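You operate a simulated robot arm through the tools that you are given. There is no shell and no other tool. Be economical: measure what you need, move in short steps, check, and stop when the job is done.

The job below is to be done with a simulated robot arm. You get a single attempt, and the scene is never put back.

TASK
Test the limit switch: run the head forward until LIMIT shows, then back it off to 800 mm.
Fine: free the brake, hands clear of the head, then jog; brake on and drive stopped after.
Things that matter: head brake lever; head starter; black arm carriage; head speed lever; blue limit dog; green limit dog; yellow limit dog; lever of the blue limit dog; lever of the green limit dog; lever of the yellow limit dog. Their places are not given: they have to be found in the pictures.

Only the result counts: the job must be done as asked and must still hold three seconds after the hand-in. Knocking over, shifting, dropping, spilling or breaking anything else fails it.

THE ROBOT
A 7-joint arm with a two-finger parallel gripper, fixed in place. Base frame: the origin is at the foot of the arm, x ahead of it, y to its left, z up. Readings come in cm, rad, newtons and seconds.
With the tool pointing down near the work surface it reaches from about 36 to 78 cm from the base axis. Its first joint turns from -2.897 to 2.897 rad. Payload 3.91 kg.
The tool frame sits at the grasp point between the pads (the TCP): z along the fingers, y along the line on which they close. The tips reach 3 cm beyond it. Largest opening 11 cm; finger width 2, thickness 1; the body of the gripper, 4.8 by 11.2 cm, starts 5.5 cm behind the TCP.
Orientation is told as [roll, pitch, yaw] about the base's x, y, z axes, in that order, counted from this pose: with the fingers straight down and closing along the base's y, the tool's x points along the base's -x, its y along +y and its z along -z.

THE INTERFACE
- The arm moves only by the tool nudge_tool. Its argument "steps" is a list that holds one entry, the list of rows, each a list of 7 numbers: the closure, from 0 (fully open) to 1 (shut), then the shift along the tool's x, y, z in cm, then the turn, a rotation vector about the tool's x, y, z in rad. In form: [[[claw, dx, dy, dz, rx, ry, rz], ...]]. A call has 1 to 12 rows; each row shifts and turns the commanded pose from where the row before left it, along the tool's axes as they then stand. Each row takes 0.2 s and may step no farther than 5 cm and 0.15 rad from the row before; otherwise, or with a gripper value out of range, the whole call is refused. Where a pose cannot be reached the arm comes as near as it can. A force on the tool above 40 N (or 10 N above the force at the start of the call, whichever is more), or a blocked arm, ends the call early, and 0.2 s more pass. Each finger travels about 15.3 cm/s and halts on what it meets, pressing with about 44 N; the grip force reading is that of the motor and also rises with nothing between the fingers. The clock runs only during rows and for 0.2 s after the last one: add rows that do not move to give the fingers time. It gives the time, the measured TCP pose, the force on the tool (base axes), the opening and the grip force at its end, in the units of the frame above (readings bear some noise).
- Cameras (640 x 400 px; columns grow to the right, rows downward): "scene" is fixed at [22.08, 64.73, 162.85]; the picture's right is [-0.99, -0.14, 0.00], its down [-0.06, 0.44, -0.90] and it looks along [0.12, -0.89, -0.44] (base axes); focal length 361 px, centre (320, 200). "wrist" rides on the gripper at [7.7, 0.7, -11.5] in the tool frame; the picture's right is [-0.09, 1.00, 0.00], its down [-0.80, -0.07, -0.59] and it looks along [-0.59, -0.05, 0.80] (tool axes); focal length 270 px, centre (320, 200).
- get_image(camera): a new picture of that camera. The clock stands still meanwhile.
- raise_lower(by): slides the trunk up (or, below 0, down) by that many cm; the arm rides with it, the base frame stays. It gives what a move gives, with no picture.
- locate(camera, pixels): for up to 12 pixels [column, row] of the newest picture of that camera ("zoom" is the newest enlarged one), the place [x, y, z] in the base frame of the surface seen there, good to about 0.2 cm. The clock stands still meanwhile.
- close_up(camera, box): a new picture of the part [left, top, right, bottom] of that camera's present view, enlarged. The clock stands still meanwhile.
- finish_job(): hands the job in; it is judged then, once.

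Work in short steps. Measure before you move; look again where a grasp or a placing could have gone wrong, and mend it. You have 80 turns and 38 pictures in all, those below and enlarged ones among them. Open the gripper and draw the arm clear of the work before you hand the job in, unless the task says otherwise; then end with one line.

The tools are called after ">>>" by a JSON object that holds its "op" and its "data". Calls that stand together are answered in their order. nudge_tool: Moves the arm, as the interface text tells. Its arguments: {"type":"object","properties":{"steps":{"type":"array","items":{"type":"array","items":{"type":"array","items":{"type":"number"}}}}},"required":["steps"]} The other tools are called the same way: raise_lower (by) slides the trunk up or down; get_image (camera) takes a picture; locate (camera, pixels) gives the place of the surface under pixels of a picture; close_up (camera, box) takes an enlarged picture of a part of a camera's view; finish_job () hands the job in.

At the start:

```text
clock: 0.0
tcp_pos: [43.21, -22.35, 128.36]
tcp_rot: [0.0, -0.002, 0.001]
wrist_force: [0.0, 0.2, -0.3]
opening: 11.01
finger_force: 0.0
trunk travel left (down, up): [-57.5, 3.5]
```

scene: 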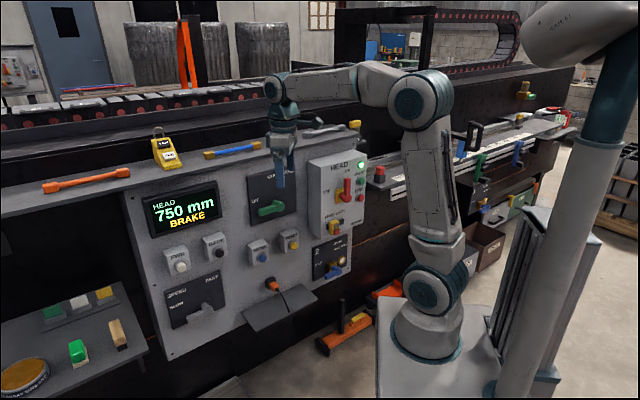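
wrist: 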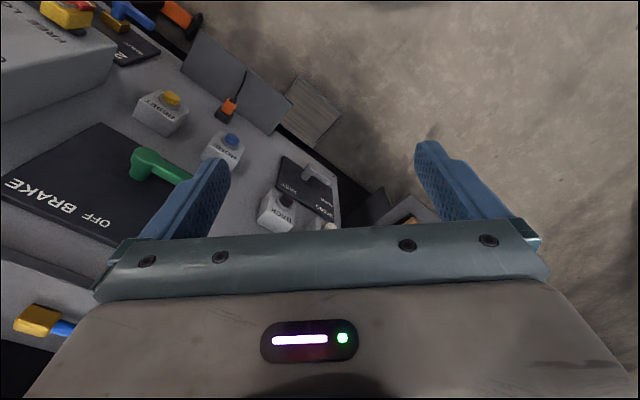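

The scene shows the panel with display "750 mm BRAKE" near (180,205), green brake lever (270,208), and HEAD box (340,190). I take enlarged views of the panel and the dogs.

>>> {"op": "close_up", "data": {"camera": "scene", "box": [130, 130, 370, 280]}}

>>> {"op": "close_up", "data": {"camera": "scene", "box": [360, 80, 600, 230]}}

>>> {"op": "close_up", "data": {"camera": "scene", "box": [130, 220, 370, 370]}}

```text
2.67 times, centred on (250, 205) of scene
```

zoom: 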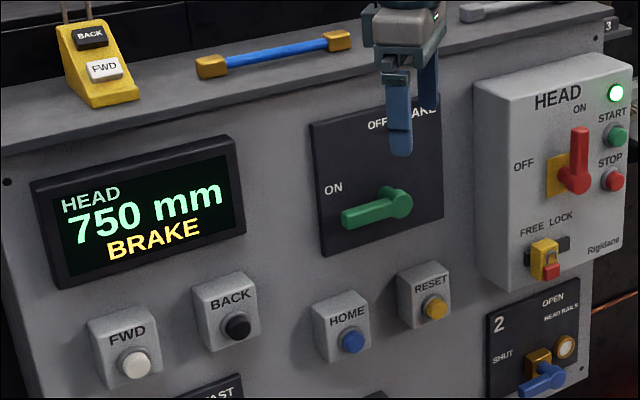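

```text
2.67 times, centred on (480, 155) of scene
```

zoom: 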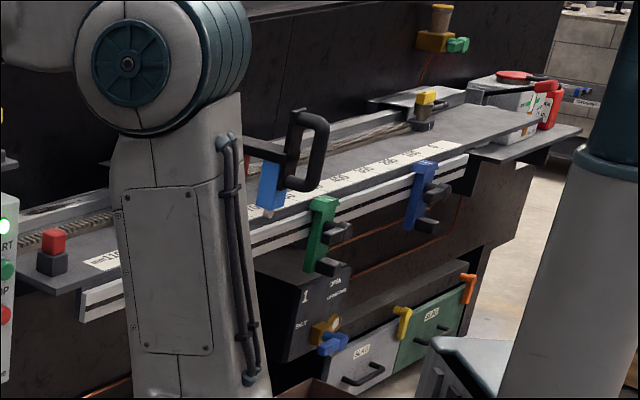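

```text
2.67 times, centred on (250, 295) of scene
```

zoom: 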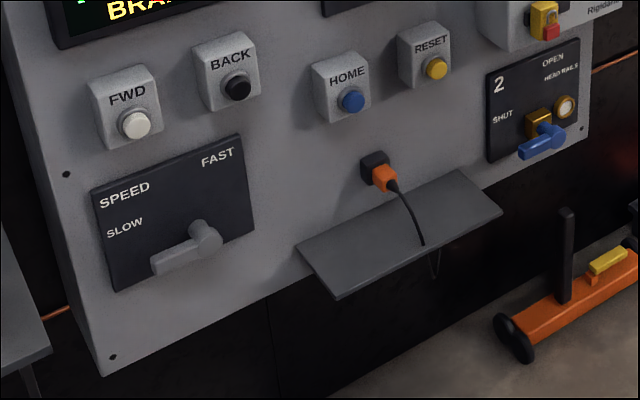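

Brake lever points at ON, the starter lever at ON with its lamp lit, speed at SLOW. I measure the parts on the panel and the rail.

>>> {"op": "locate", "data": {"camera": "scene", "pixels": [[180, 267], [219, 253], [262, 211], [280, 206], [262, 230], [347, 182], [346, 199], [361, 197], [361, 181], [335, 226], [362, 164], [320, 200]]}}

>>> {"op": "locate", "data": {"camera": "zoom", "pixels": [[134, 126], [237, 88], [160, 265], [207, 238], [352, 102], [436, 70], [80, 170], [250, 130], [300, 120], [380, 180], [545, 135], [90, 330]]}}

>>> {"op": "close_up", "data": {"camera": "scene", "box": [440, 110, 560, 185]}}

```text
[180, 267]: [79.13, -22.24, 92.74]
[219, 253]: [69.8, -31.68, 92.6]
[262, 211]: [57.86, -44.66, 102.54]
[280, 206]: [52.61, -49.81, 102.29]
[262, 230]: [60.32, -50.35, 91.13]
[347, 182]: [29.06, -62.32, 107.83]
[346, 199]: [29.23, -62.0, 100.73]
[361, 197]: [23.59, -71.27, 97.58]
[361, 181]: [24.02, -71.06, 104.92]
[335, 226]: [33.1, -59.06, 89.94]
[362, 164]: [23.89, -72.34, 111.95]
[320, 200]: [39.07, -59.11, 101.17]
```

```text
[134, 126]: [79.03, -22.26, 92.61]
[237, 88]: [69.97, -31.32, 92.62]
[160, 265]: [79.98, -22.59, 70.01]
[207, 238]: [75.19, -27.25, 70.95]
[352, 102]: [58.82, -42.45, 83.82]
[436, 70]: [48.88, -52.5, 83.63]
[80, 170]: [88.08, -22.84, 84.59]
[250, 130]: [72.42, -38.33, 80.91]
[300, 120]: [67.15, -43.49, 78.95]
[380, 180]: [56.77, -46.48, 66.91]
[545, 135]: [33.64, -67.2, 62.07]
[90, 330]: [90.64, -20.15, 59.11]
```

```text
5.33 times, centred on (500, 148) of scene
```

zoom: 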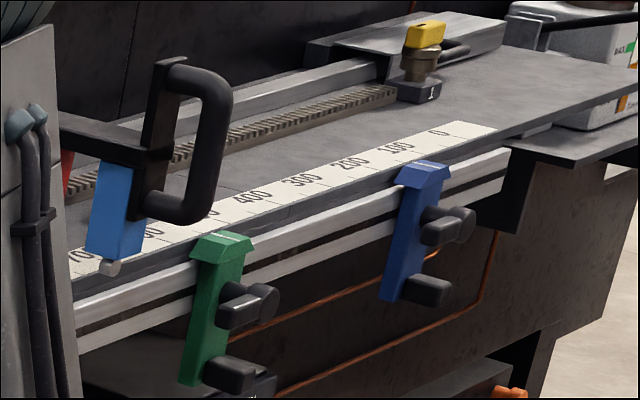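

The scale beside the black arm runs 0 at right up to larger values at left; green dog near 430, blue near 80, yellow not yet seen. I measure those and look at the wrist.

>>> {"op": "locate", "data": {"camera": "zoom", "pixels": [[440, 130], [345, 165], [250, 195], [110, 267], [120, 220], [205, 200], [220, 250], [420, 175], [245, 305], [235, 375], [450, 225], [85, 250]]}}

>>> {"op": "close_up", "data": {"camera": "scene", "box": [340, 100, 500, 200]}}

```text
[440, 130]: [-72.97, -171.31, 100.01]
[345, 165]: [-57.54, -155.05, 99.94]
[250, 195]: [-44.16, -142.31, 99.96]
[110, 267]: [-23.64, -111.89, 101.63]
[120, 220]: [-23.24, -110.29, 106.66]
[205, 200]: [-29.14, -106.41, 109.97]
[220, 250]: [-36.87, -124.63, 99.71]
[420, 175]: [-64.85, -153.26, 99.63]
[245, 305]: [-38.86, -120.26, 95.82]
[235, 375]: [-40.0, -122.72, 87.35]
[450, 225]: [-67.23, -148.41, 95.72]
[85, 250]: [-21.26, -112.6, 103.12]
```

```text
4.00 times, centred on (420, 150) of scene
```

zoom: 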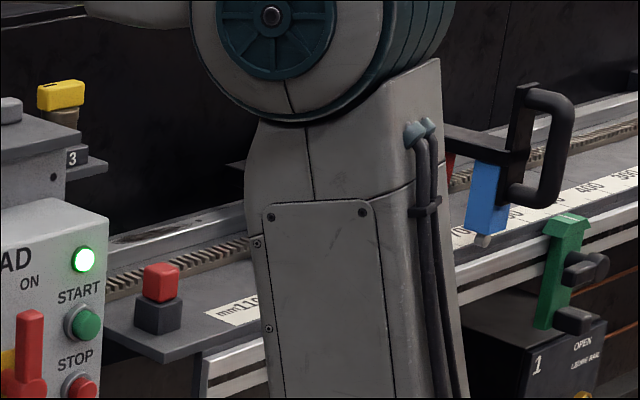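

The dogs are far out of reach (s along the rail ≈ mm/10), and the head switch sits at about 750, so the job is lever and buttons only. First I move toward the panel and yaw the hand 45° so it faces the panel's normal.

>>> {"op": "nudge_tool", "data": {"steps": [[[1, -2.1, -2.9, 0, 0, 0, 0], [1, -2.1, -2.9, 0, 0, 0, 0], [1, -2.1, -2.9, 0, 0, 0, 0], [1, -2.1, -2.9, 0, 0, 0, 0], [1, 0, 0, 0, 0, 0, 0.131], [1, 0, 0, 0, 0, 0, 0.131], [1, 0, 0, 0, 0, 0, 0.131], [1, 0, 0, 0, 0, 0, 0.131], [1, 0, 0, 0, 0, 0, 0.131], [1, 0, 0, 0, 0, 0, 0.1304]]]}}

```text
clock: 2.2
tcp_pos: [51.7, -33.86, 128.3]
tcp_rot: [0.0, 0.0, -0.787]
wrist_force: [-0.4, -0.8, 0.4]
opening: 0.0
finger_force: 37.7
trunk travel left (down, up): [-57.5, 3.5]
```

The yaw worked (-0.787). Now I pitch the hand to horizontal, facing the panel.

>>> {"op": "nudge_tool", "data": {"steps": [[[1, 0, 0, 0, 0, -0.1428, 0], [1, 0, 0, 0, 0, -0.1428, 0], [1, 0, 0, 0, 0, -0.1428, 0], [1, 0, 0, 0, 0, -0.1428, 0], [1, 0, 0, 0, 0, -0.1428, 0], [1, 0, 0, 0, 0, -0.1428, 0], [1, 0, 0, 0, 0, -0.1428, 0], [1, 0, 0, 0, 0, -0.1428, 0], [1, 0, 0, 0, 0, -0.1428, 0], [1, 0, 0, 0, 0, -0.1428, 0], [1, 0, 0, 0, 0, -0.1428, 0], [1, 0, 0, 0, 0, 0, 0]]]}}

>>> {"op": "get_image", "data": {"camera": "wrist"}}

>>> {"op": "get_image", "data": {"camera": "scene"}}

```text
clock: 4.8
tcp_pos: [51.07, -34.41, 128.17]
tcp_rot: [-0.239, -1.492, -0.581]
wrist_force: [0.1, -0.3, -0.2]
opening: 0.0
finger_force: 38.1
out of reach, approached as far as the arm can: row 9
trunk travel left (down, up): [-57.5, 3.5]
```

```text
30 pictures are left
```

wrist: 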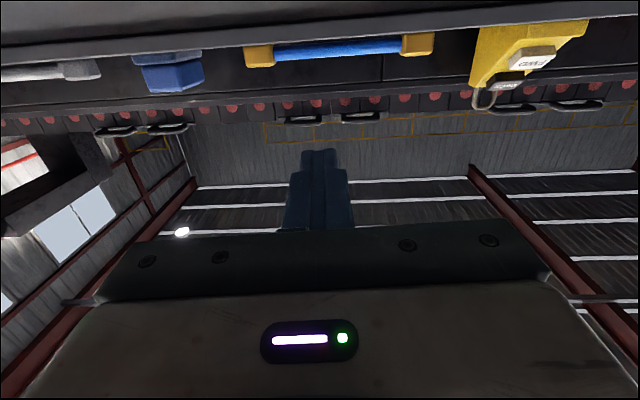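

```text
29 pictures are left
```

scene: 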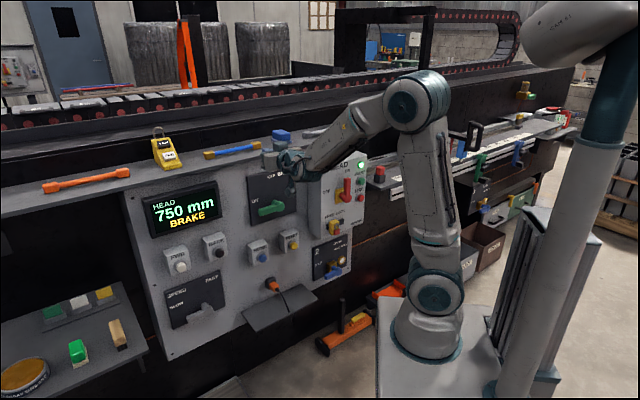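

The hand is near horizontal, with a wrist limit just short of it. TCP must come down from 128 to about 97, so I lower the trunk rather than bending the wrist further.

>>> {"op": "raise_lower", "data": {"by": -30}}

```text
clock: 7.8
tcp_pos: [51.08, -34.46, 98.08]
tcp_rot: [-0.24, -1.491, -0.582]
wrist_force: [0.5, -0.1, -0.5]
opening: 0.0
finger_force: 37.5
trunk travel left (down, up): [-27.5, 33.5]
```

The hand dropped cleanly to z 98. I take a close view of the brake lever for its exact extent.

>>> {"op": "close_up", "data": {"camera": "scene", "box": [230, 150, 326, 210]}}

>>> {"op": "get_image", "data": {"camera": "wrist"}}

```text
6.67 times, centred on (278, 180) of scene
```

zoom: 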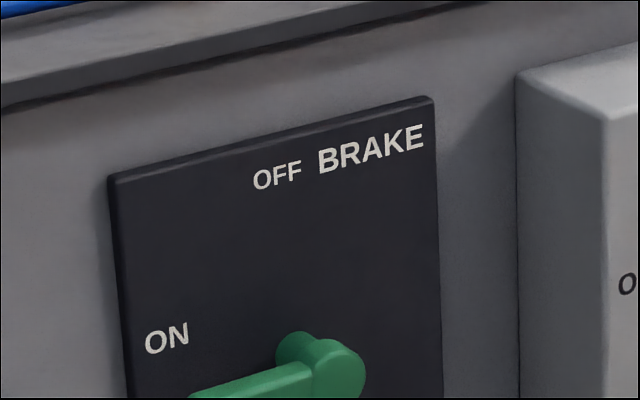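

```text
27 pictures are left
```

wrist: 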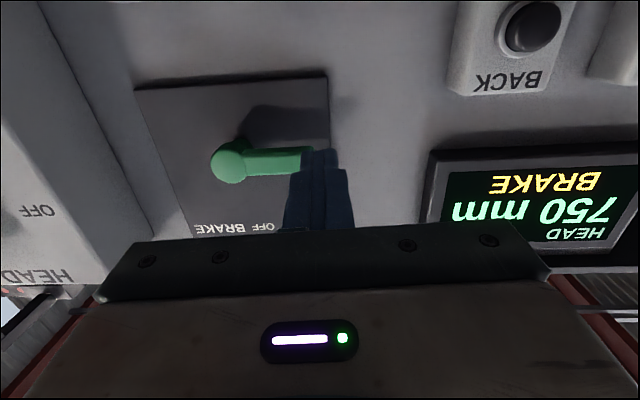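

The wrist view (upside down) shows the lever hub at (228,160) and handle to (305,160). I measure it.

>>> {"op": "locate", "data": {"camera": "wrist", "pixels": [[228, 160], [285, 172], [280, 152], [298, 160], [260, 162], [212, 162], [228, 180], [310, 90], [290, 210], [532, 27], [500, 60]]}}

```text
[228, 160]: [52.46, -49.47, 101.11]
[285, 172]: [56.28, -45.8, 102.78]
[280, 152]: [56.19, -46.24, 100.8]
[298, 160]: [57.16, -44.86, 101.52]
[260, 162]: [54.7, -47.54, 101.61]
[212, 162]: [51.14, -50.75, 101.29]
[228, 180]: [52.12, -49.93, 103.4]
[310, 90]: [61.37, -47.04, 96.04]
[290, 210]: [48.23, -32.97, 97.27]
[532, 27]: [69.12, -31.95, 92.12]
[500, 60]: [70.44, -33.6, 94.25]
```

Lever: hub at (52.3,-49.7,101.6), handle z 100.6–102.9, front ≈72.3 cm from base along the panel normal. I bring the closed fingers forward, below the handle, and check the orientation.

>>> {"op": "nudge_tool", "data": {"steps": [[[1, 0.5, -1.9, 1.5, 0, 0, 0], [1, 0.5, -1.9, 1.5, 0, 0, 0], [1, 0, 0, 1.5, 0, 0, 0], [1, 0, 0, 0, 0, 0, 0]]]}}

```text
clock: 8.8
tcp_pos: [51.6, -39.59, 96.62]
tcp_rot: [-0.248, -1.491, -0.578]
wrist_force: [0.2, 0.2, 0.5]
opening: 0.0
finger_force: 38.2
out of reach, approached as far as the arm can: row 2
trunk travel left (down, up): [-27.5, 33.5]
```

Fingers are at s=8.5, 4 cm below the handle with a 4° droop, acceptable. I move straight in beneath the handle.

>>> {"op": "nudge_tool", "data": {"steps": [[[1, 0, 0, 1.7, 0, 0, 0], [1, 0, 0, 1.7, 0, 0, 0], [1, 0, 0, 1.7, 0, 0, 0], [1, 0, 0, 1.5, 0, 0, 0], [1, 0, 0, 0, 0, 0, 0]]]}}

>>> {"op": "get_image", "data": {"camera": "wrist"}}

```text
clock: 10.0
tcp_pos: [56.11, -44.53, 96.03]
tcp_rot: [-0.241, -1.491, -0.585]
wrist_force: [0.0, -0.5, -0.1]
opening: 0.0
finger_force: 37.5
trunk travel left (down, up): [-27.5, 33.5]
```

```text
26 pictures are left
```

wrist: 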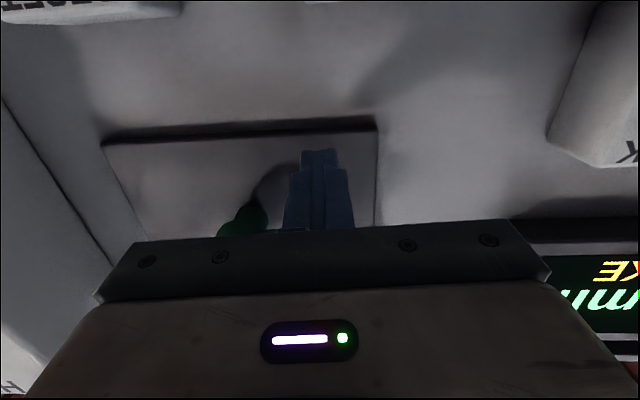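

The fingertips are below the handle (wrist view (320,180) near handle end, plate behind). I sweep them up the arc around the hub to push the brake lever to OFF (up).

>>> {"op": "nudge_tool", "data": {"steps": [[[1, -1.9, -0.12, -0.15, 0, 0, 0], [1, -1.9, -0.12, -0.15, 0, 0, 0], [1, -1.24, 0.2, -0.1, 0, 0, 0], [1, -1.24, 0.2, -0.1, 0, 0, 0], [1, -1.21, -0.3, -0.1, 0, 0, 0], [1, -1.21, -0.3, -0.1, 0, 0, 0], [1, -1.0, -0.74, -0.08, 0, 0, 0], [1, -1.0, -0.74, -0.08, 0, 0, 0], [1, -0.65, -1.07, -0.05, 0, 0, 0], [1, -0.65, -1.07, -0.05, 0, 0, 0], [1, 0, 0, 0, 0, 0, 0]]]}}

>>> {"op": "get_image", "data": {"camera": "scene"}}

```text
clock: 12.4
tcp_pos: [53.19, -46.92, 108.36]
tcp_rot: [-0.239, -1.49, -0.585]
wrist_force: [0.9, 0.1, 0.2]
opening: 0.0
finger_force: 37.7
trunk travel left (down, up): [-27.5, 33.5]
```

```text
25 pictures are left
```

scene: 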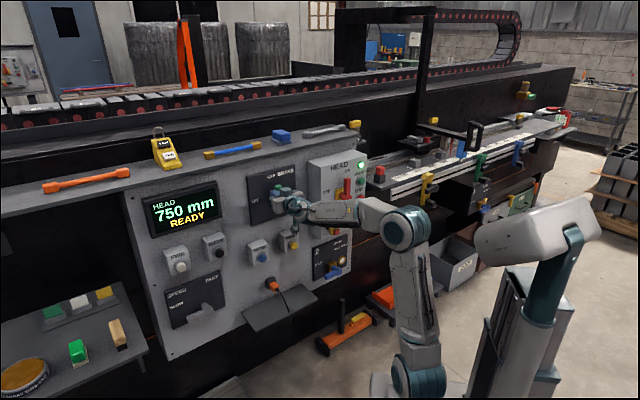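

The display now reads READY, and the yellow dog is visible near (427,187). I look closer at the rail to see which dog the switch will meet.

>>> {"op": "close_up", "data": {"camera": "scene", "box": [360, 105, 520, 205]}}

>>> {"op": "locate", "data": {"camera": "scene", "pixels": [[427, 177], [427, 187], [410, 142], [420, 150], [435, 120], [461, 152], [480, 158], [380, 172]]}}

```text
4.00 times, centred on (440, 155) of scene
```

zoom: 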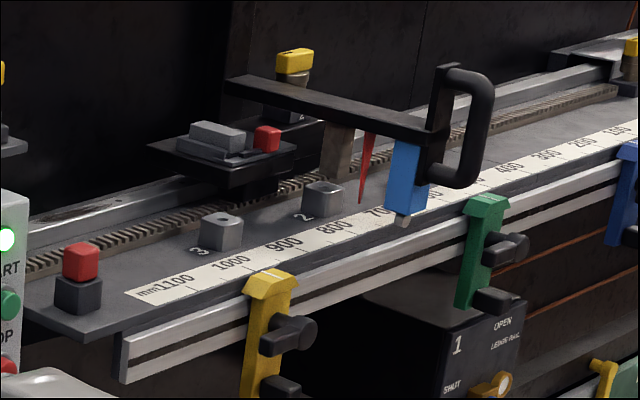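

```text
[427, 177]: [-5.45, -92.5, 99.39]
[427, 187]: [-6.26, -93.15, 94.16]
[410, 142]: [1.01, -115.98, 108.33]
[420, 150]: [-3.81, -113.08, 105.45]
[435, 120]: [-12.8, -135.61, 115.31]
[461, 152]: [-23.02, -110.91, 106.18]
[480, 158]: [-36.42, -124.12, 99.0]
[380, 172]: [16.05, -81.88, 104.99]
```

Brake is off and the pointer is at about 750; the yellow dog sits near 1010 and green near 570. I withdraw the hand and move in front of the FWD button (79.1,-22.3,92.7).

>>> {"op": "nudge_tool", "data": {"steps": [[[1, 0, 0.3, -3, 0, 0, 0], [1, 0, 0.3, -3, 0, 0, 0], [1, 1.9, 4.4, 0, 0, 0, 0], [1, 1.9, 4.4, 0, 0, 0, 0], [1, 1.9, 4.4, 0, 0, 0, 0], [1, 1.9, 4.4, 0, 0, 0, 0], [1, 1.9, 4.4, 0, 0, 0, 0], [1, 1.9, 4.4, 0, 0, 0, 0], [1, 1.9, 4.4, 0, 0, 0, 0], [1, 1.9, 4.4, 0, 0, 0, 0], [1, 0, 0, 0, 0, 0, 0]]]}}

>>> {"op": "get_image", "data": {"camera": "wrist"}}

```text
clock: 14.8
tcp_pos: [74.31, -17.5, 92.99]
tcp_rot: [-0.251, -1.489, -0.572]
wrist_force: [-0.1, -0.4, -0.8]
opening: 0.0
finger_force: 37.7
trunk travel left (down, up): [-27.5, 33.5]
```

```text
23 pictures are left
```

wrist: 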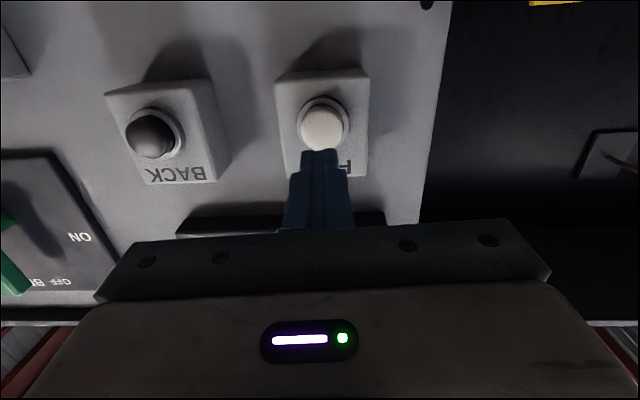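

The FWD button shows at (325,127), just ahead of the fingertips. I verify its position and that of BACK.

>>> {"op": "locate", "data": {"camera": "wrist", "pixels": [[325, 127], [312, 127], [338, 127], [325, 110], [148, 137], [130, 137], [166, 137], [289, 130]]}}

```text
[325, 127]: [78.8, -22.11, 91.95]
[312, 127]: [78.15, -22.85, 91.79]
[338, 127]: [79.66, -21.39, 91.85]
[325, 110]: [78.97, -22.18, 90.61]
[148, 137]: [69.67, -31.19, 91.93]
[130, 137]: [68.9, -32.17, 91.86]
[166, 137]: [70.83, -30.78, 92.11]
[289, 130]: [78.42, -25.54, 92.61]
```

Button centre ≈ s 40.1, z 92. I approach and press gently, for a brief first jog.

>>> {"op": "nudge_tool", "data": {"steps": [[[1, 0.5, 0.2, 1.5, 0, 0, 0], [1, 0, 0, 1.5, 0, 0, 0], [1, 0, 0, 0.5, 0, 0, 0], [1, 0, 0, 0.4, 0, 0, 0], [1, 0, 0, 0.3, 0, 0, 0]]]}}

>>> {"op": "get_image", "data": {"camera": "scene"}}

```text
clock: 16.0
tcp_pos: [77.27, -20.43, 92.28]
tcp_rot: [-0.241, -1.493, -0.583]
wrist_force: [-7.2, 3.6, 3.8]
opening: 0.0
finger_force: 38.2
trunk travel left (down, up): [-27.5, 33.5]
```

```text
22 pictures are left
```

scene: 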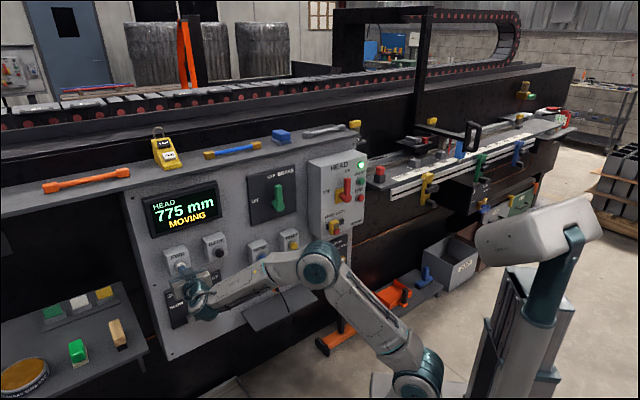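

FWD raises the reading: 775 mm, MOVING. I hold it 1.4 s more to learn the speed.

>>> {"op": "nudge_tool", "data": {"steps": [[[1, 0, 0, 0, 0, 0, 0], [1, 0, 0, 0, 0, 0, 0], [1, 0, 0, 0, 0, 0, 0], [1, 0, 0, 0, 0, 0, 0], [1, 0, 0, 0, 0, 0, 0], [1, 0, 0, 0, 0, 0, 0]]]}}

>>> {"op": "close_up", "data": {"camera": "scene", "box": [140, 100, 460, 300]}}

```text
clock: 17.4
tcp_pos: [77.34, -20.45, 92.28]
tcp_rot: [-0.242, -1.494, -0.581]
wrist_force: [-6.9, 4.1, 3.5]
opening: 0.02
finger_force: 37.9
trunk travel left (down, up): [-27.5, 33.5]
```

```text
2.00 times, centred on (300, 200) of scene
```

zoom: 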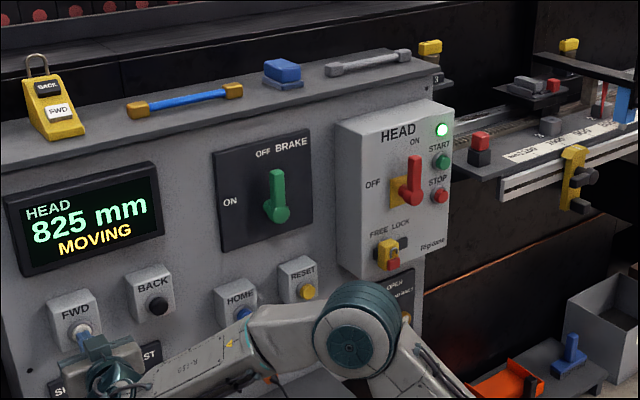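

825 mm: about 36 mm/s. I hold for another 2.6 s (to about 918).

>>> {"op": "nudge_tool", "data": {"steps": [[[1, 0, 0, 0, 0, 0, 0], [1, 0, 0, 0, 0, 0, 0], [1, 0, 0, 0, 0, 0, 0], [1, 0, 0, 0, 0, 0, 0], [1, 0, 0, 0, 0, 0, 0], [1, 0, 0, 0, 0, 0, 0], [1, 0, 0, 0, 0, 0, 0], [1, 0, 0, 0, 0, 0, 0], [1, 0, 0, 0, 0, 0, 0], [1, 0, 0, 0, 0, 0, 0], [1, 0, 0, 0, 0, 0, 0], [1, 0, 0, 0, 0, 0, 0]]]}}

>>> {"op": "get_image", "data": {"camera": "scene"}}

```text
clock: 20.0
tcp_pos: [77.31, -20.53, 92.2]
tcp_rot: [-0.244, -1.492, -0.581]
wrist_force: [-5.8, 6.0, 3.4]
opening: 0.01
finger_force: 37.8
trunk travel left (down, up): [-27.5, 33.5]
```

```text
20 pictures are left
```

scene: 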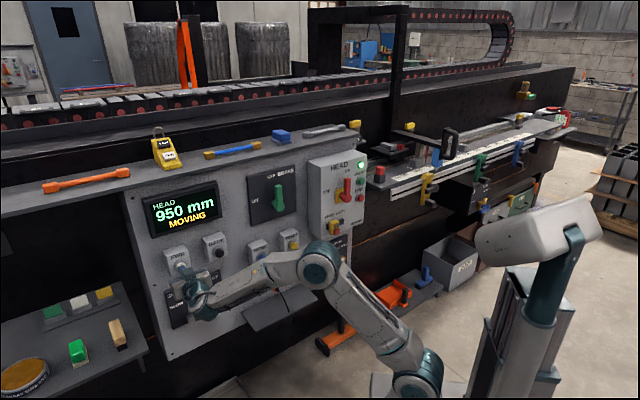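

950 mm and the switch is close to the yellow dog (427,178). I hold in smaller bits now.

>>> {"op": "nudge_tool", "data": {"steps": [[[1, 0, 0, 0, 0, 0, 0], [1, 0, 0, 0, 0, 0, 0], [1, 0, 0, 0, 0, 0, 0]]]}}

>>> {"op": "close_up", "data": {"camera": "scene", "box": [140, 100, 460, 300]}}

```text
clock: 20.8
tcp_pos: [77.23, -20.38, 92.26]
tcp_rot: [-0.242, -1.493, -0.579]
wrist_force: [-5.2, 4.8, 4.9]
opening: 0.01
finger_force: 37.7
trunk travel left (down, up): [-27.5, 33.5]
```

```text
2.00 times, centred on (300, 200) of scene
```

zoom: 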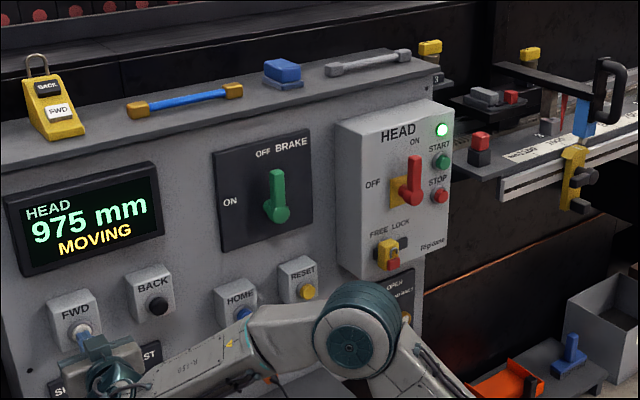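

975 mm, switch nearly at the dog. I hold another 0.6 s.

>>> {"op": "nudge_tool", "data": {"steps": [[[1, 0, 0, 0, 0, 0, 0], [1, 0, 0, 0, 0, 0, 0]]]}}

>>> {"op": "close_up", "data": {"camera": "scene", "box": [140, 100, 460, 300]}}

```text
clock: 21.4
tcp_pos: [77.34, -20.47, 92.25]
tcp_rot: [-0.243, -1.493, -0.579]
wrist_force: [-4.8, 5.3, 3.1]
opening: 0.0
finger_force: 38.0
trunk travel left (down, up): [-27.5, 33.5]
```

```text
2.00 times, centred on (300, 200) of scene
```

zoom: 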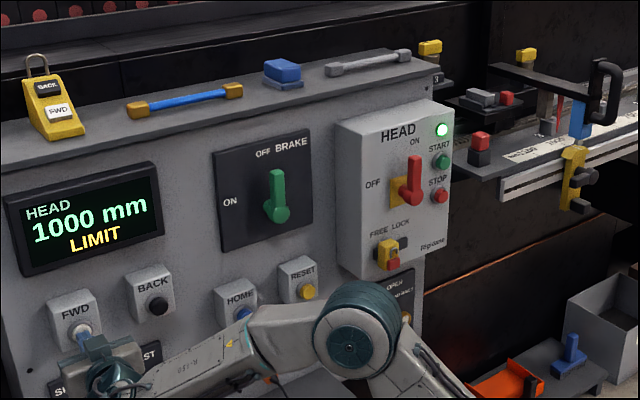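

LIMIT shows at 1000 mm. I release FWD and move across in front of the BACK button (69.7,-31.2,92).

>>> {"op": "nudge_tool", "data": {"steps": [[[1, 0, 0, -2, 0, 0, 0], [1, 0, 0, -1.5, 0, 0, 0], [1, 0.1, -4.4, 0.15, 0, 0, 0], [1, 0.1, -4.4, 0.15, 0, 0, 0], [1, 0, -4.2, 0.15, 0, 0, 0], [1, 0, 0, 0, 0, 0, 0]]]}}

>>> {"op": "get_image", "data": {"camera": "scene"}}

>>> {"op": "get_image", "data": {"camera": "wrist"}}

```text
clock: 22.8
tcp_pos: [65.82, -26.99, 92.4]
tcp_rot: [-0.239, -1.489, -0.583]
wrist_force: [0.1, -0.6, 1.0]
opening: 0.0
finger_force: 38.2
trunk travel left (down, up): [-27.5, 33.5]
```

```text
17 pictures are left
```

scene: 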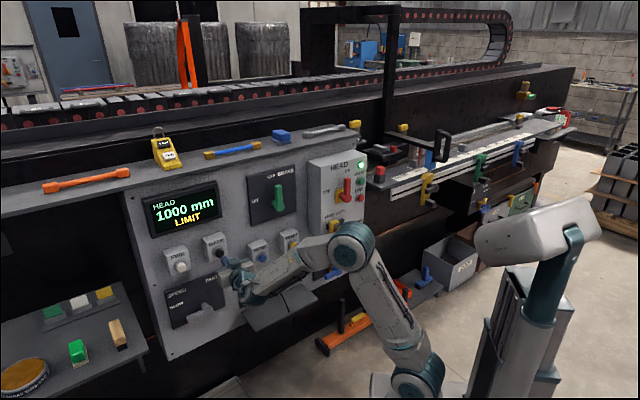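

```text
16 pictures are left
```

wrist: 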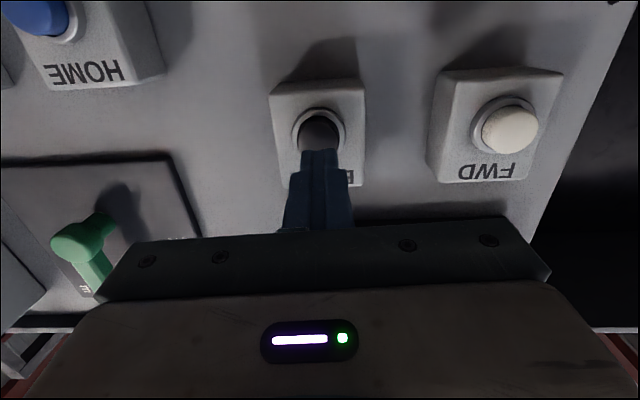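

Fingers are aligned with BACK at (320,130). I press it and hold about 2 s.

>>> {"op": "nudge_tool", "data": {"steps": [[[1, 0, -0.1, 1.5, 0, 0, 0], [1, 0, 0, 1.5, 0, 0, 0], [1, 0, 0, 0.7, 0, 0, 0], [1, 0, 0, 0, 0, 0, 0], [1, 0, 0, 0, 0, 0, 0], [1, 0, 0, 0, 0, 0, 0], [1, 0, 0, 0, 0, 0, 0], [1, 0, 0, 0, 0, 0, 0], [1, 0, 0, 0, 0, 0, 0], [1, 0, 0, 0, 0, 0, 0]]]}}

>>> {"op": "close_up", "data": {"camera": "scene", "box": [140, 100, 460, 300]}}

```text
clock: 25.0
tcp_pos: [68.08, -29.79, 92.24]
tcp_rot: [-0.248, -1.494, -0.575]
wrist_force: [-26.5, 18.8, -9.8]
opening: 0.0
finger_force: 37.9
trunk travel left (down, up): [-27.5, 33.5]
```

```text
2.00 times, centred on (300, 200) of scene
```

zoom: 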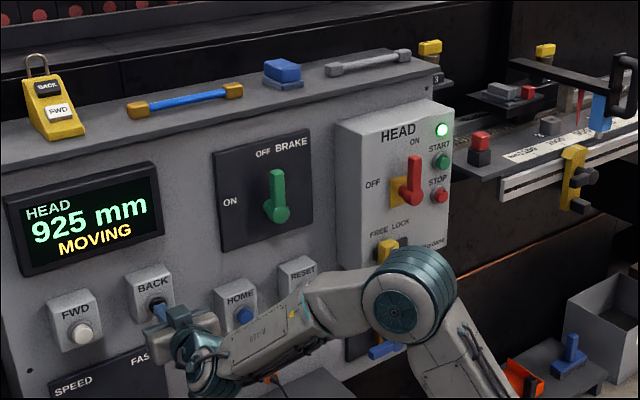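

925 mm moving back; button bottomed (32 N), I ease 0.15 cm and hold 1.4 s more.

>>> {"op": "nudge_tool", "data": {"steps": [[[1, 0, 0, -0.1, 0, 0, 0], [1, 0, 0, 0, 0, 0, 0], [1, 0, 0, 0, 0, 0, 0], [1, 0, 0, 0, 0, 0, 0], [1, 0, 0, 0, 0, 0, 0], [1, 0, 0, 0, 0, 0, 0]]]}}

>>> {"op": "close_up", "data": {"camera": "scene", "box": [140, 100, 460, 300]}}

```text
clock: 26.4
tcp_pos: [68.22, -29.56, 92.32]
tcp_rot: [-0.251, -1.493, -0.571]
wrist_force: [-6.7, 11.7, -0.8]
opening: 0.01
finger_force: 37.7
trunk travel left (down, up): [-27.5, 33.5]
```

```text
2.00 times, centred on (300, 200) of scene
```

zoom: 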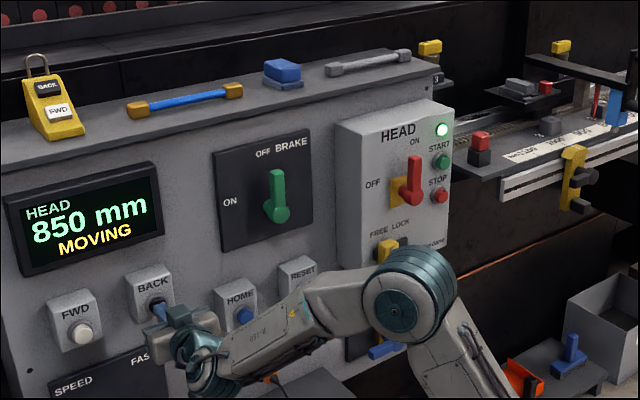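

850 mm shown. I hold briefly then release, to read the stopped position.

>>> {"op": "nudge_tool", "data": {"steps": [[[1, 0, 0, 0, 0, 0, 0], [1, 0, 0, -1.2, 0, 0, 0], [1, 0, 0, 0, 0, 0, 0]]]}}

>>> {"op": "get_image", "data": {"camera": "scene"}}

```text
clock: 27.2
tcp_pos: [67.26, -29.01, 92.12]
tcp_rot: [-0.243, -1.492, -0.584]
wrist_force: [-0.6, 0.2, -0.2]
opening: 0.0
finger_force: 37.9
trunk travel left (down, up): [-27.5, 33.5]
```

```text
13 pictures are left
```

scene: 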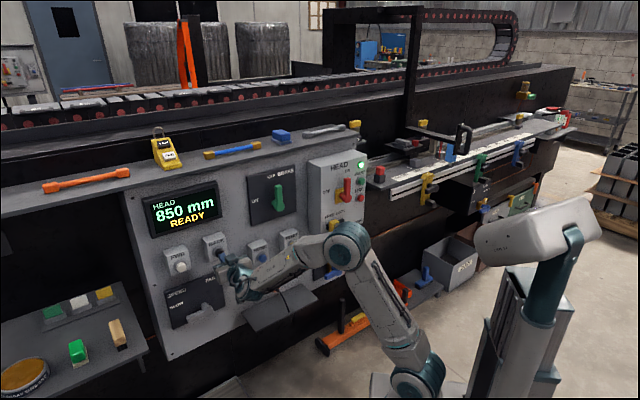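

850 mm, READY, stopped. I check the pointer against the scale for the true position.

>>> {"op": "close_up", "data": {"camera": "scene", "box": [370, 110, 490, 185]}}

```text
5.33 times, centred on (430, 148) of scene
```

zoom: 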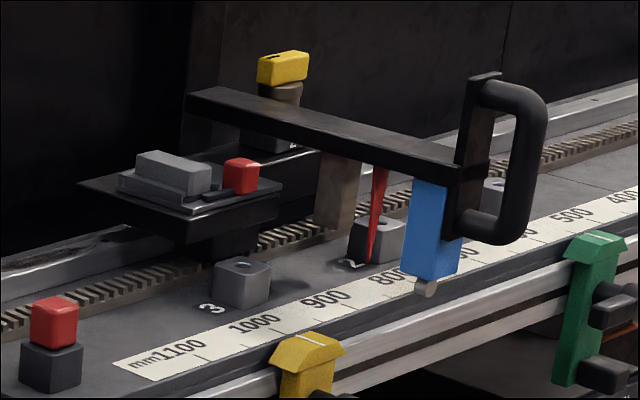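

I measure the pointer tip and scale label positions.

>>> {"op": "locate", "data": {"camera": "zoom", "pixels": [[371, 256], [374, 230], [325, 300], [255, 324], [572, 215], [622, 197], [425, 230], [313, 337], [597, 240], [425, 289], [386, 278]]}}

```text
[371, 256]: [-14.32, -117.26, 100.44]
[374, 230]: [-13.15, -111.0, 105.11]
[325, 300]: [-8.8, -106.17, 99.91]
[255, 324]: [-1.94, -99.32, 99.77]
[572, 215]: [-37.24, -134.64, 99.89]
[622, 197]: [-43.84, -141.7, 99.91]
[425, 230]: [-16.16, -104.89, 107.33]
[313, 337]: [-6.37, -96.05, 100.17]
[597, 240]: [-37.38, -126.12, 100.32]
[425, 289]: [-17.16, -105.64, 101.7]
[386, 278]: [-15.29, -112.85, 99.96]
```

Roller moved about 91 mm from its 750 position, so the true position is ≈842 (display rounds to 25). I press BACK for about 0.8 s more, then release.

>>> {"op": "nudge_tool", "data": {"steps": [[[1, 0, 0, 1.1, 0, 0, 0], [1, 0, 0, 0, 0, 0, 0], [1, 0, 0, 0, 0, 0, 0], [1, 0, 0, 0, 0, 0, 0], [1, 0, 0, -1.2, 0, 0, 0], [1, 0, 0, 0, 0, 0, 0]]]}}

>>> {"op": "get_image", "data": {"camera": "scene"}}

>>> {"op": "close_up", "data": {"camera": "scene", "box": [370, 110, 490, 185]}}

```text
clock: 28.6
tcp_pos: [67.2, -28.9, 92.21]
tcp_rot: [-0.243, -1.493, -0.582]
wrist_force: [0.2, 0.7, -0.6]
opening: 0.0
finger_force: 37.8
trunk travel left (down, up): [-27.5, 33.5]
```

```text
11 pictures are left
```

scene: 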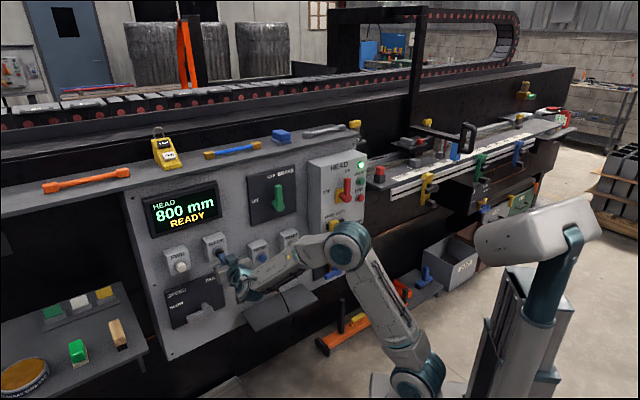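

```text
5.33 times, centred on (430, 148) of scene
```

zoom: 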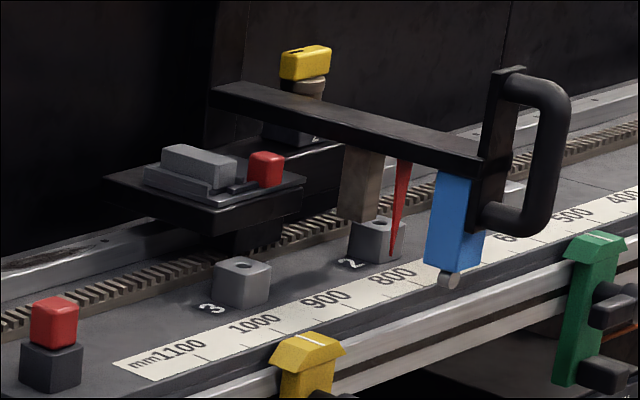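

Display reads 800 mm READY. I check the true position from the roller at (448,280).

>>> {"op": "locate", "data": {"camera": "zoom", "pixels": [[448, 280], [449, 222], [397, 222], [392, 248], [450, 200], [470, 200]]}}

```text
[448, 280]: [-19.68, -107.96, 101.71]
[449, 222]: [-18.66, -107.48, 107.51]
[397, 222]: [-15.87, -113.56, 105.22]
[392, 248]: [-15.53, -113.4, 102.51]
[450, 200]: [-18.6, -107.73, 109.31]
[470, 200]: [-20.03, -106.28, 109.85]
```

True position ≈806 mm by the roller, display 800: good. Now the brake: I withdraw and move to the right side of the upright brake lever.

>>> {"op": "nudge_tool", "data": {"steps": [[[1, 0, 0, -3, 0, 0, 0], [1, 0, 0, -3, 0, 0, 0], [1, -2.26, -4.05, 0, 0, 0, 0], [1, -2.26, -4.05, 0, 0, 0, 0], [1, -2.26, -4.05, 0, 0, 0, 0], [1, -2.26, -4.05, 0, 0, 0, 0], [1, -2.26, -4.05, 0, 0, 0, 0], [1, -2.26, -4.05, 0, 0, 0, 0], [1, -2.26, -4.05, 0, 0, 0, 0], [1, 0, 0, 0, 0, 0, 0]]]}}

>>> {"op": "get_image", "data": {"camera": "wrist"}}

```text
clock: 30.8
tcp_pos: [51.23, -36.34, 108.76]
tcp_rot: [-0.291, -1.489, -0.347]
wrist_force: [-2.2, -2.3, 1.3]
opening: 0.0
finger_force: 38.1
out of reach, approached as far as the arm can: row 8
trunk travel left (down, up): [-27.5, 33.5]
```

```text
9 pictures are left
```

wrist: 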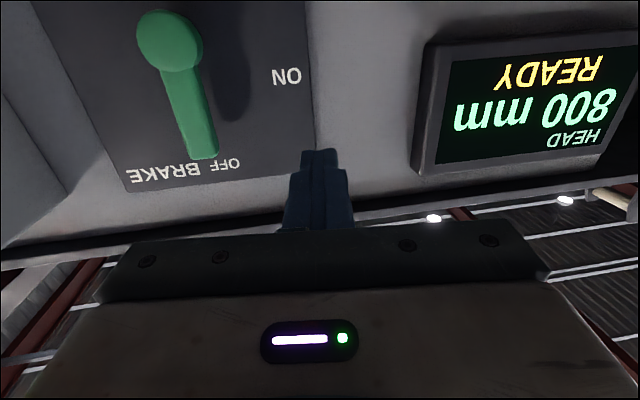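

The arm hit its limit because I'd retreated too close in; the hand yawed about 0.15 rad off. I move 3.5 cm forward, restore the yaw, and check.

>>> {"op": "nudge_tool", "data": {"steps": [[[1, 0, 0, 1.8, 0, 0, 0], [1, 0, 0, 1.8, 0, 0, 0], [1, 0, 0, 0, 0.075, 0, 0], [1, 0, 0, 0, 0.072, 0, 0], [1, 0, -2, 0, 0, 0, 0], [1, 0, -2, 0, 0, 0, 0], [1, 0, 0, 0, 0, 0, 0]]]}}

```text
clock: 32.4
tcp_pos: [42.49, -49.44, 108.59]
tcp_rot: [-0.388, -1.491, -0.582]
wrist_force: [-0.2, -0.1, -0.8]
opening: 0.01
finger_force: 37.4
trunk travel left (down, up): [-27.5, 33.5]
```

The commanded pose had kept going: now s=-4.9, p=65, yaw over by ~0.147. I undo that rotation and shift +2 along the panel.

>>> {"op": "nudge_tool", "data": {"steps": [[[1, 0, 0.8, -0.3, -0.075, 0, 0], [1, 0, 0.8, 0, -0.072, 0, 0], [1, 0, 0, 0, 0, 0, 0]]]}}

>>> {"op": "get_image", "data": {"camera": "wrist"}}

```text
clock: 33.2
tcp_pos: [43.75, -48.15, 108.7]
tcp_rot: [-0.242, -1.49, -0.582]
wrist_force: [0.7, -0.8, 0.0]
opening: 0.02
finger_force: 37.4
trunk travel left (down, up): [-27.5, 33.5]
```

```text
8 pictures are left
```

wrist: 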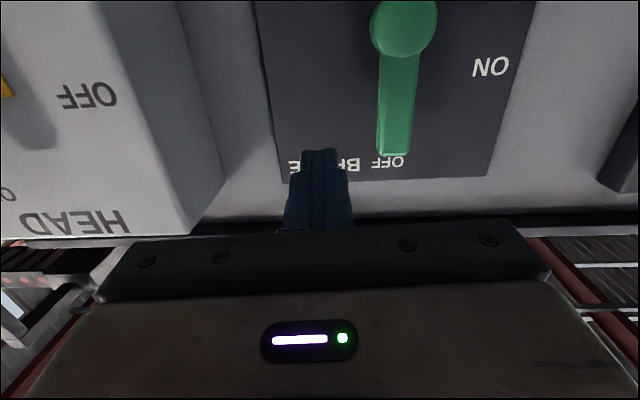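

Good orientation again; the fingers are right of the lever. I measure the lever tip (395,150) and the box edge (220,185).

>>> {"op": "locate", "data": {"camera": "wrist", "pixels": [[395, 148], [395, 110], [380, 120], [413, 120], [405, 25], [222, 185], [190, 200], [265, 80]]}}

```text
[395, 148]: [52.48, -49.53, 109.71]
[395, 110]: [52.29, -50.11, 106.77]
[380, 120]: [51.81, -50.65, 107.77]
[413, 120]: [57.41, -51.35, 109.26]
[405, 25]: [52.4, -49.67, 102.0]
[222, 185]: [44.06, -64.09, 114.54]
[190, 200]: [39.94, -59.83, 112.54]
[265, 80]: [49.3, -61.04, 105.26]
```

Lever shaft is at s≈1.9, top z 110; plenty of room from the box. I go in beside it.

>>> {"op": "nudge_tool", "data": {"steps": [[[1, 0, 0, 2, 0, 0, 0], [1, 0, 0, 2, 0, 0, 0], [1, 0, 0, 2, 0, 0, 0], [1, 0, 0, 0, 0, 0, 0]]]}}

```text
clock: 34.2
tcp_pos: [47.84, -52.63, 108.47]
tcp_rot: [-0.243, -1.489, -0.581]
wrist_force: [-0.5, 0.1, 0.4]
opening: 0.01
finger_force: 37.9
trunk travel left (down, up): [-27.5, 33.5]
```

TCP is at s=-3.4, p=71.0, z=108.5, beside the lever. I sweep it over and down to ON.

>>> {"op": "nudge_tool", "data": {"steps": [[[1, 0.1, 1.6, 0, 0, 0, 0], [1, 0.1, 1.6, 0, 0, 0, 0], [1, -0.19, 1.24, 0, 0, 0, 0], [1, -0.19, 1.24, 0, 0, 0, 0], [1, 0.29, 1.2, 0, 0, 0, 0], [1, 0.29, 1.2, 0, 0, 0, 0], [1, 0.74, 1.01, 0, 0, 0, 0], [1, 0.74, 1.01, 0, 0, 0, 0], [1, 1.06, 0.65, 0, 0, 0, 0], [1, 1.06, 0.65, 0, 0, 0, 0], [1, 0.55, 0.17, 0, 0, 0, 0], [1, 0, 0, 0, 0, 0, 0]]]}}

>>> {"op": "get_image", "data": {"camera": "scene"}}

```text
clock: 36.9
tcp_pos: [55.8, -44.66, 104.29]
tcp_rot: [-0.308, -1.505, -0.519]
wrist_force: [-0.8, -2.1, 11.7]
opening: 0.0
finger_force: 37.0
trunk travel left (down, up): [-27.5, 33.5]
stopped in row 12: the force on the tool passed its limit (the readings are from after the stop); the commanded pose is now the measured one
```

```text
7 pictures are left
```

scene: 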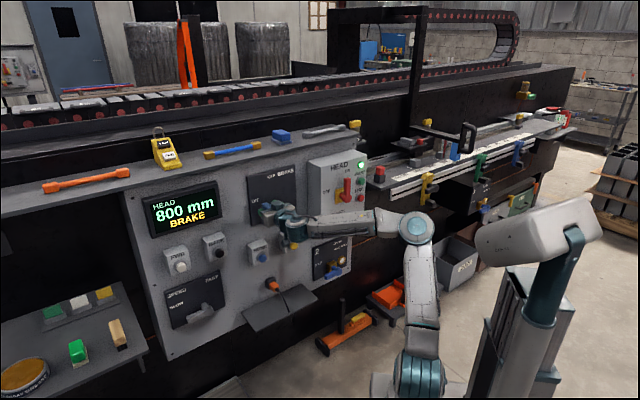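

Display shows 800 mm BRAKE, brake lever back at ON. Now the starter: I withdraw, rise above the red handle's height (top ≈109) and prepare to cross over.

>>> {"op": "nudge_tool", "data": {"steps": [[[1, -1.2, 0, 0, 0, 0, 0], [1, 0, 0, -2.2, 0, 0, 0], [1, 0, 0, -2.2, 0, 0, 0], [1, 0, 0, -2.1, 0, 0, 0], [1, -3.4, 0, -0.2, 0, 0, 0], [1, -3.4, 0, -0.2, 0, 0, 0], [1, 0, 0, 0, 0, 0, 0]]]}}

```text
clock: 38.5
tcp_pos: [51.74, -39.82, 112.51]
tcp_rot: [-0.292, -1.501, -0.535]
wrist_force: [0.8, 0.0, -0.7]
opening: 0.0
finger_force: 37.3
trunk travel left (down, up): [-27.5, 33.5]
```

Clear at s=8.4, p=64.7, z=112.5. I move along the panel toward the HEAD box, halfway first.

>>> {"op": "nudge_tool", "data": {"steps": [[[1, 0, -4, 0.1, 0, 0, 0], [1, 0, -4, 0.1, 0, 0, 0], [1, 0, -4, 0.1, 0, 0, 0], [1, 0, -4, 0.1, 0, 0, 0], [1, 0, -2, 0.1, 0, 0, 0], [1, 0, 0, 0, 0, 0, 0]]]}}

>>> {"op": "get_image", "data": {"camera": "wrist"}}

```text
clock: 39.9
tcp_pos: [38.99, -52.43, 112.85]
tcp_rot: [-0.279, -1.502, -0.548]
wrist_force: [0.4, -0.2, -0.6]
opening: 0.0
finger_force: 38.1
trunk travel left (down, up): [-27.5, 33.5]
```

```text
6 pictures are left
```

wrist: 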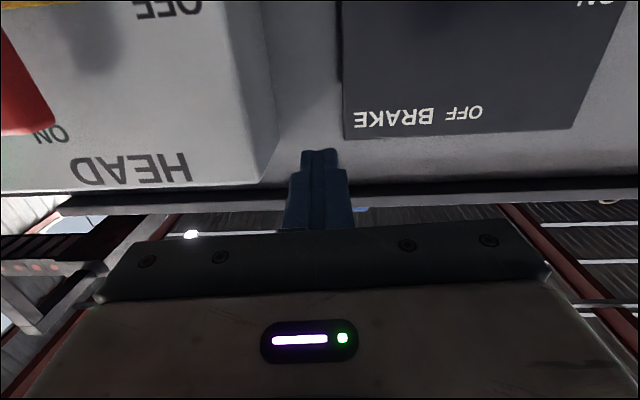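

The red handle's top end appears at (25,125). I measure it and the box face.

>>> {"op": "locate", "data": {"camera": "wrist", "pixels": [[25, 125], [40, 110], [20, 90], [130, 168], [100, 60], [230, 150], [5, 132]]}}

```text
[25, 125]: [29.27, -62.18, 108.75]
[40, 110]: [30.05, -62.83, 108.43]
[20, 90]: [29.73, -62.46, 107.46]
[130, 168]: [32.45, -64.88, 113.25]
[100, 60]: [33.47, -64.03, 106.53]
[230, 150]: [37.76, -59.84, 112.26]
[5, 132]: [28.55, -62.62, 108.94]
```

Handle top is at z≈109, s≈-22.4…-24.7; box face at p≈68.9. I pass above it to its right side with tips clear of the face.

>>> {"op": "nudge_tool", "data": {"steps": [[[1, 0, -3, -0.8, 0, 0, 0], [1, 0, -4, 0.1, 0, 0, 0], [1, 0, -4, 0.1, 0, 0, 0], [1, 0, -4, 0.1, 0, 0, 0], [1, 0, -3.6, 0.1, 0, 0, 0], [1, 0, 0, 0, 0, 0, 0]]]}}

>>> {"op": "get_image", "data": {"camera": "wrist"}}

```text
clock: 41.3
tcp_pos: [24.96, -64.65, 113.32]
tcp_rot: [-0.283, -1.501, -0.543]
wrist_force: [-0.1, 0.3, -0.5]
opening: 0.0
finger_force: 37.4
trunk travel left (down, up): [-27.5, 33.5]
```

```text
5 pictures are left
```

wrist: 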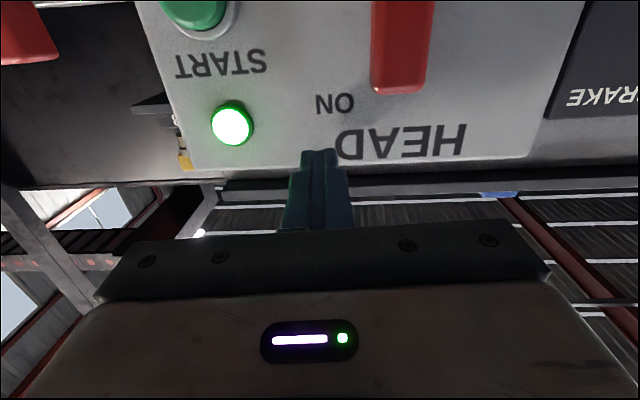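

Lamp lit at (233,125), handle at (398,50). I descend beside the handle and sweep it left/down to OFF, as I did with the brake.

>>> {"op": "nudge_tool", "data": {"steps": [[[1, 2.8, 0, 0.18, 0, 0, 0], [1, 2.8, 0, 0.18, 0, 0, 0], [1, 0, 1.3, 0, 0, 0, 0], [1, 0, 1.3, 0, 0, 0, 0], [1, -0.15, 1.24, 0, 0, 0, 0], [1, -0.15, 1.24, 0, 0, 0, 0], [1, 0.29, 1.2, 0, 0, 0, 0], [1, 0.29, 1.2, 0, 0, 0, 0], [1, 0.74, 1.01, 0, 0, 0, 0], [1, 0.74, 1.01, 0, 0, 0, 0], [1, 1.1, 0.65, 0, 0, 0, 0], [1, 1.3, 0.65, 0, 0, 0, 0]]]}}

>>> {"op": "get_image", "data": {"camera": "scene"}}

```text
clock: 43.9
tcp_pos: [32.56, -57.25, 103.32]
tcp_rot: [-0.287, -1.502, -0.537]
wrist_force: [-0.1, -0.1, 1.1]
opening: 0.0
finger_force: 37.3
trunk travel left (down, up): [-27.5, 33.5]
```

```text
4 pictures are left
```

scene: 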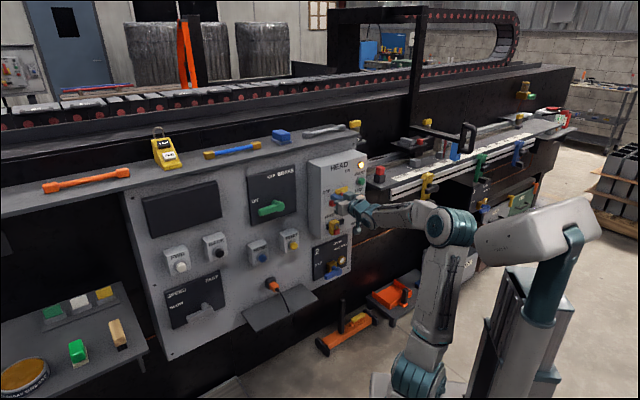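

The display is dark, the red handle points to OFF and the lamp changed. I back away, then open the gripper clear of the panel.

>>> {"op": "nudge_tool", "data": {"steps": [[[1, -0.6, 0, 0, 0, 0, 0], [1, 0, 0, -1.5, 0, 0, 0], [1, 0, 0, -1.5, 0, 0, 0], [1, 0, 0, -1.5, 0, 0, 0], [1, 0, 0, -1.5, 0, 0, 0], [0.5, 0, 0, 0, 0, 0, 0], [0, 0, 0, 0, 0, 0, 0], [0, 0, 0, 0, 0, 0, 0]]]}}

>>> {"op": "close_up", "data": {"camera": "scene", "box": [240, 100, 480, 250]}}

```text
clock: 45.7
tcp_pos: [28.54, -52.74, 104.32]
tcp_rot: [-0.284, -1.501, -0.54]
wrist_force: [-0.5, -0.1, 0.6]
opening: 11.0
finger_force: 0.1
trunk travel left (down, up): [-27.5, 33.5]
```

```text
2.67 times, centred on (360, 175) of scene
```

zoom: 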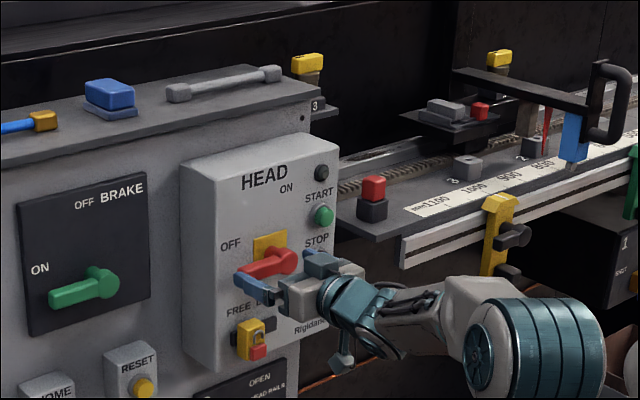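

Lamp dark, starter at OFF, brake at ON, head still at about 800. I draw the arm a bit further back.

>>> {"op": "nudge_tool", "data": {"steps": [[[0, 0, 0, -2, 0, 0, 0], [0, 0, 0, -2, 0, 0, 0], [0, 0, 0, -2, 0, 0, 0], [0, 0, 0, 0, 0, 0, 0]]]}}

>>> {"op": "get_image", "data": {"camera": "scene"}}

```text
clock: 46.7
tcp_pos: [24.45, -48.46, 104.67]
tcp_rot: [-0.287, -1.501, -0.538]
wrist_force: [-0.6, 0.9, 0.1]
opening: 10.99
finger_force: 0.0
trunk travel left (down, up): [-27.5, 33.5]
```

```text
2 pictures are left
```

scene: 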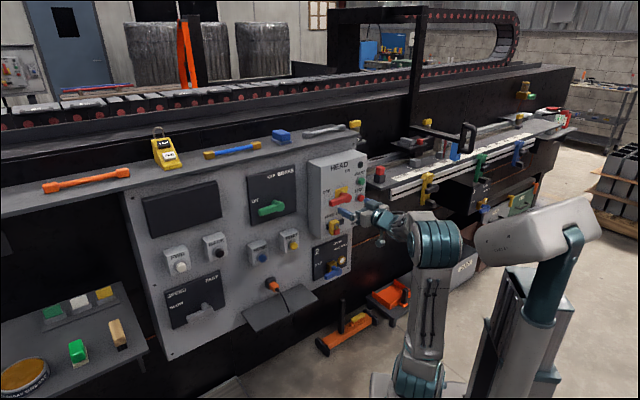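

The arm is clear of the panel, everything is in its required state, and I hand the job in.

>>> {"op": "finish_job", "data": {}}

```text
The job is handed in.
```

The limit switch works: LIMIT showed with the display at 1000 mm. I backed the head off until the display read 800 mm (about 806 mm measured at the switch roller), then set the brake on and turned the starter to OFF.
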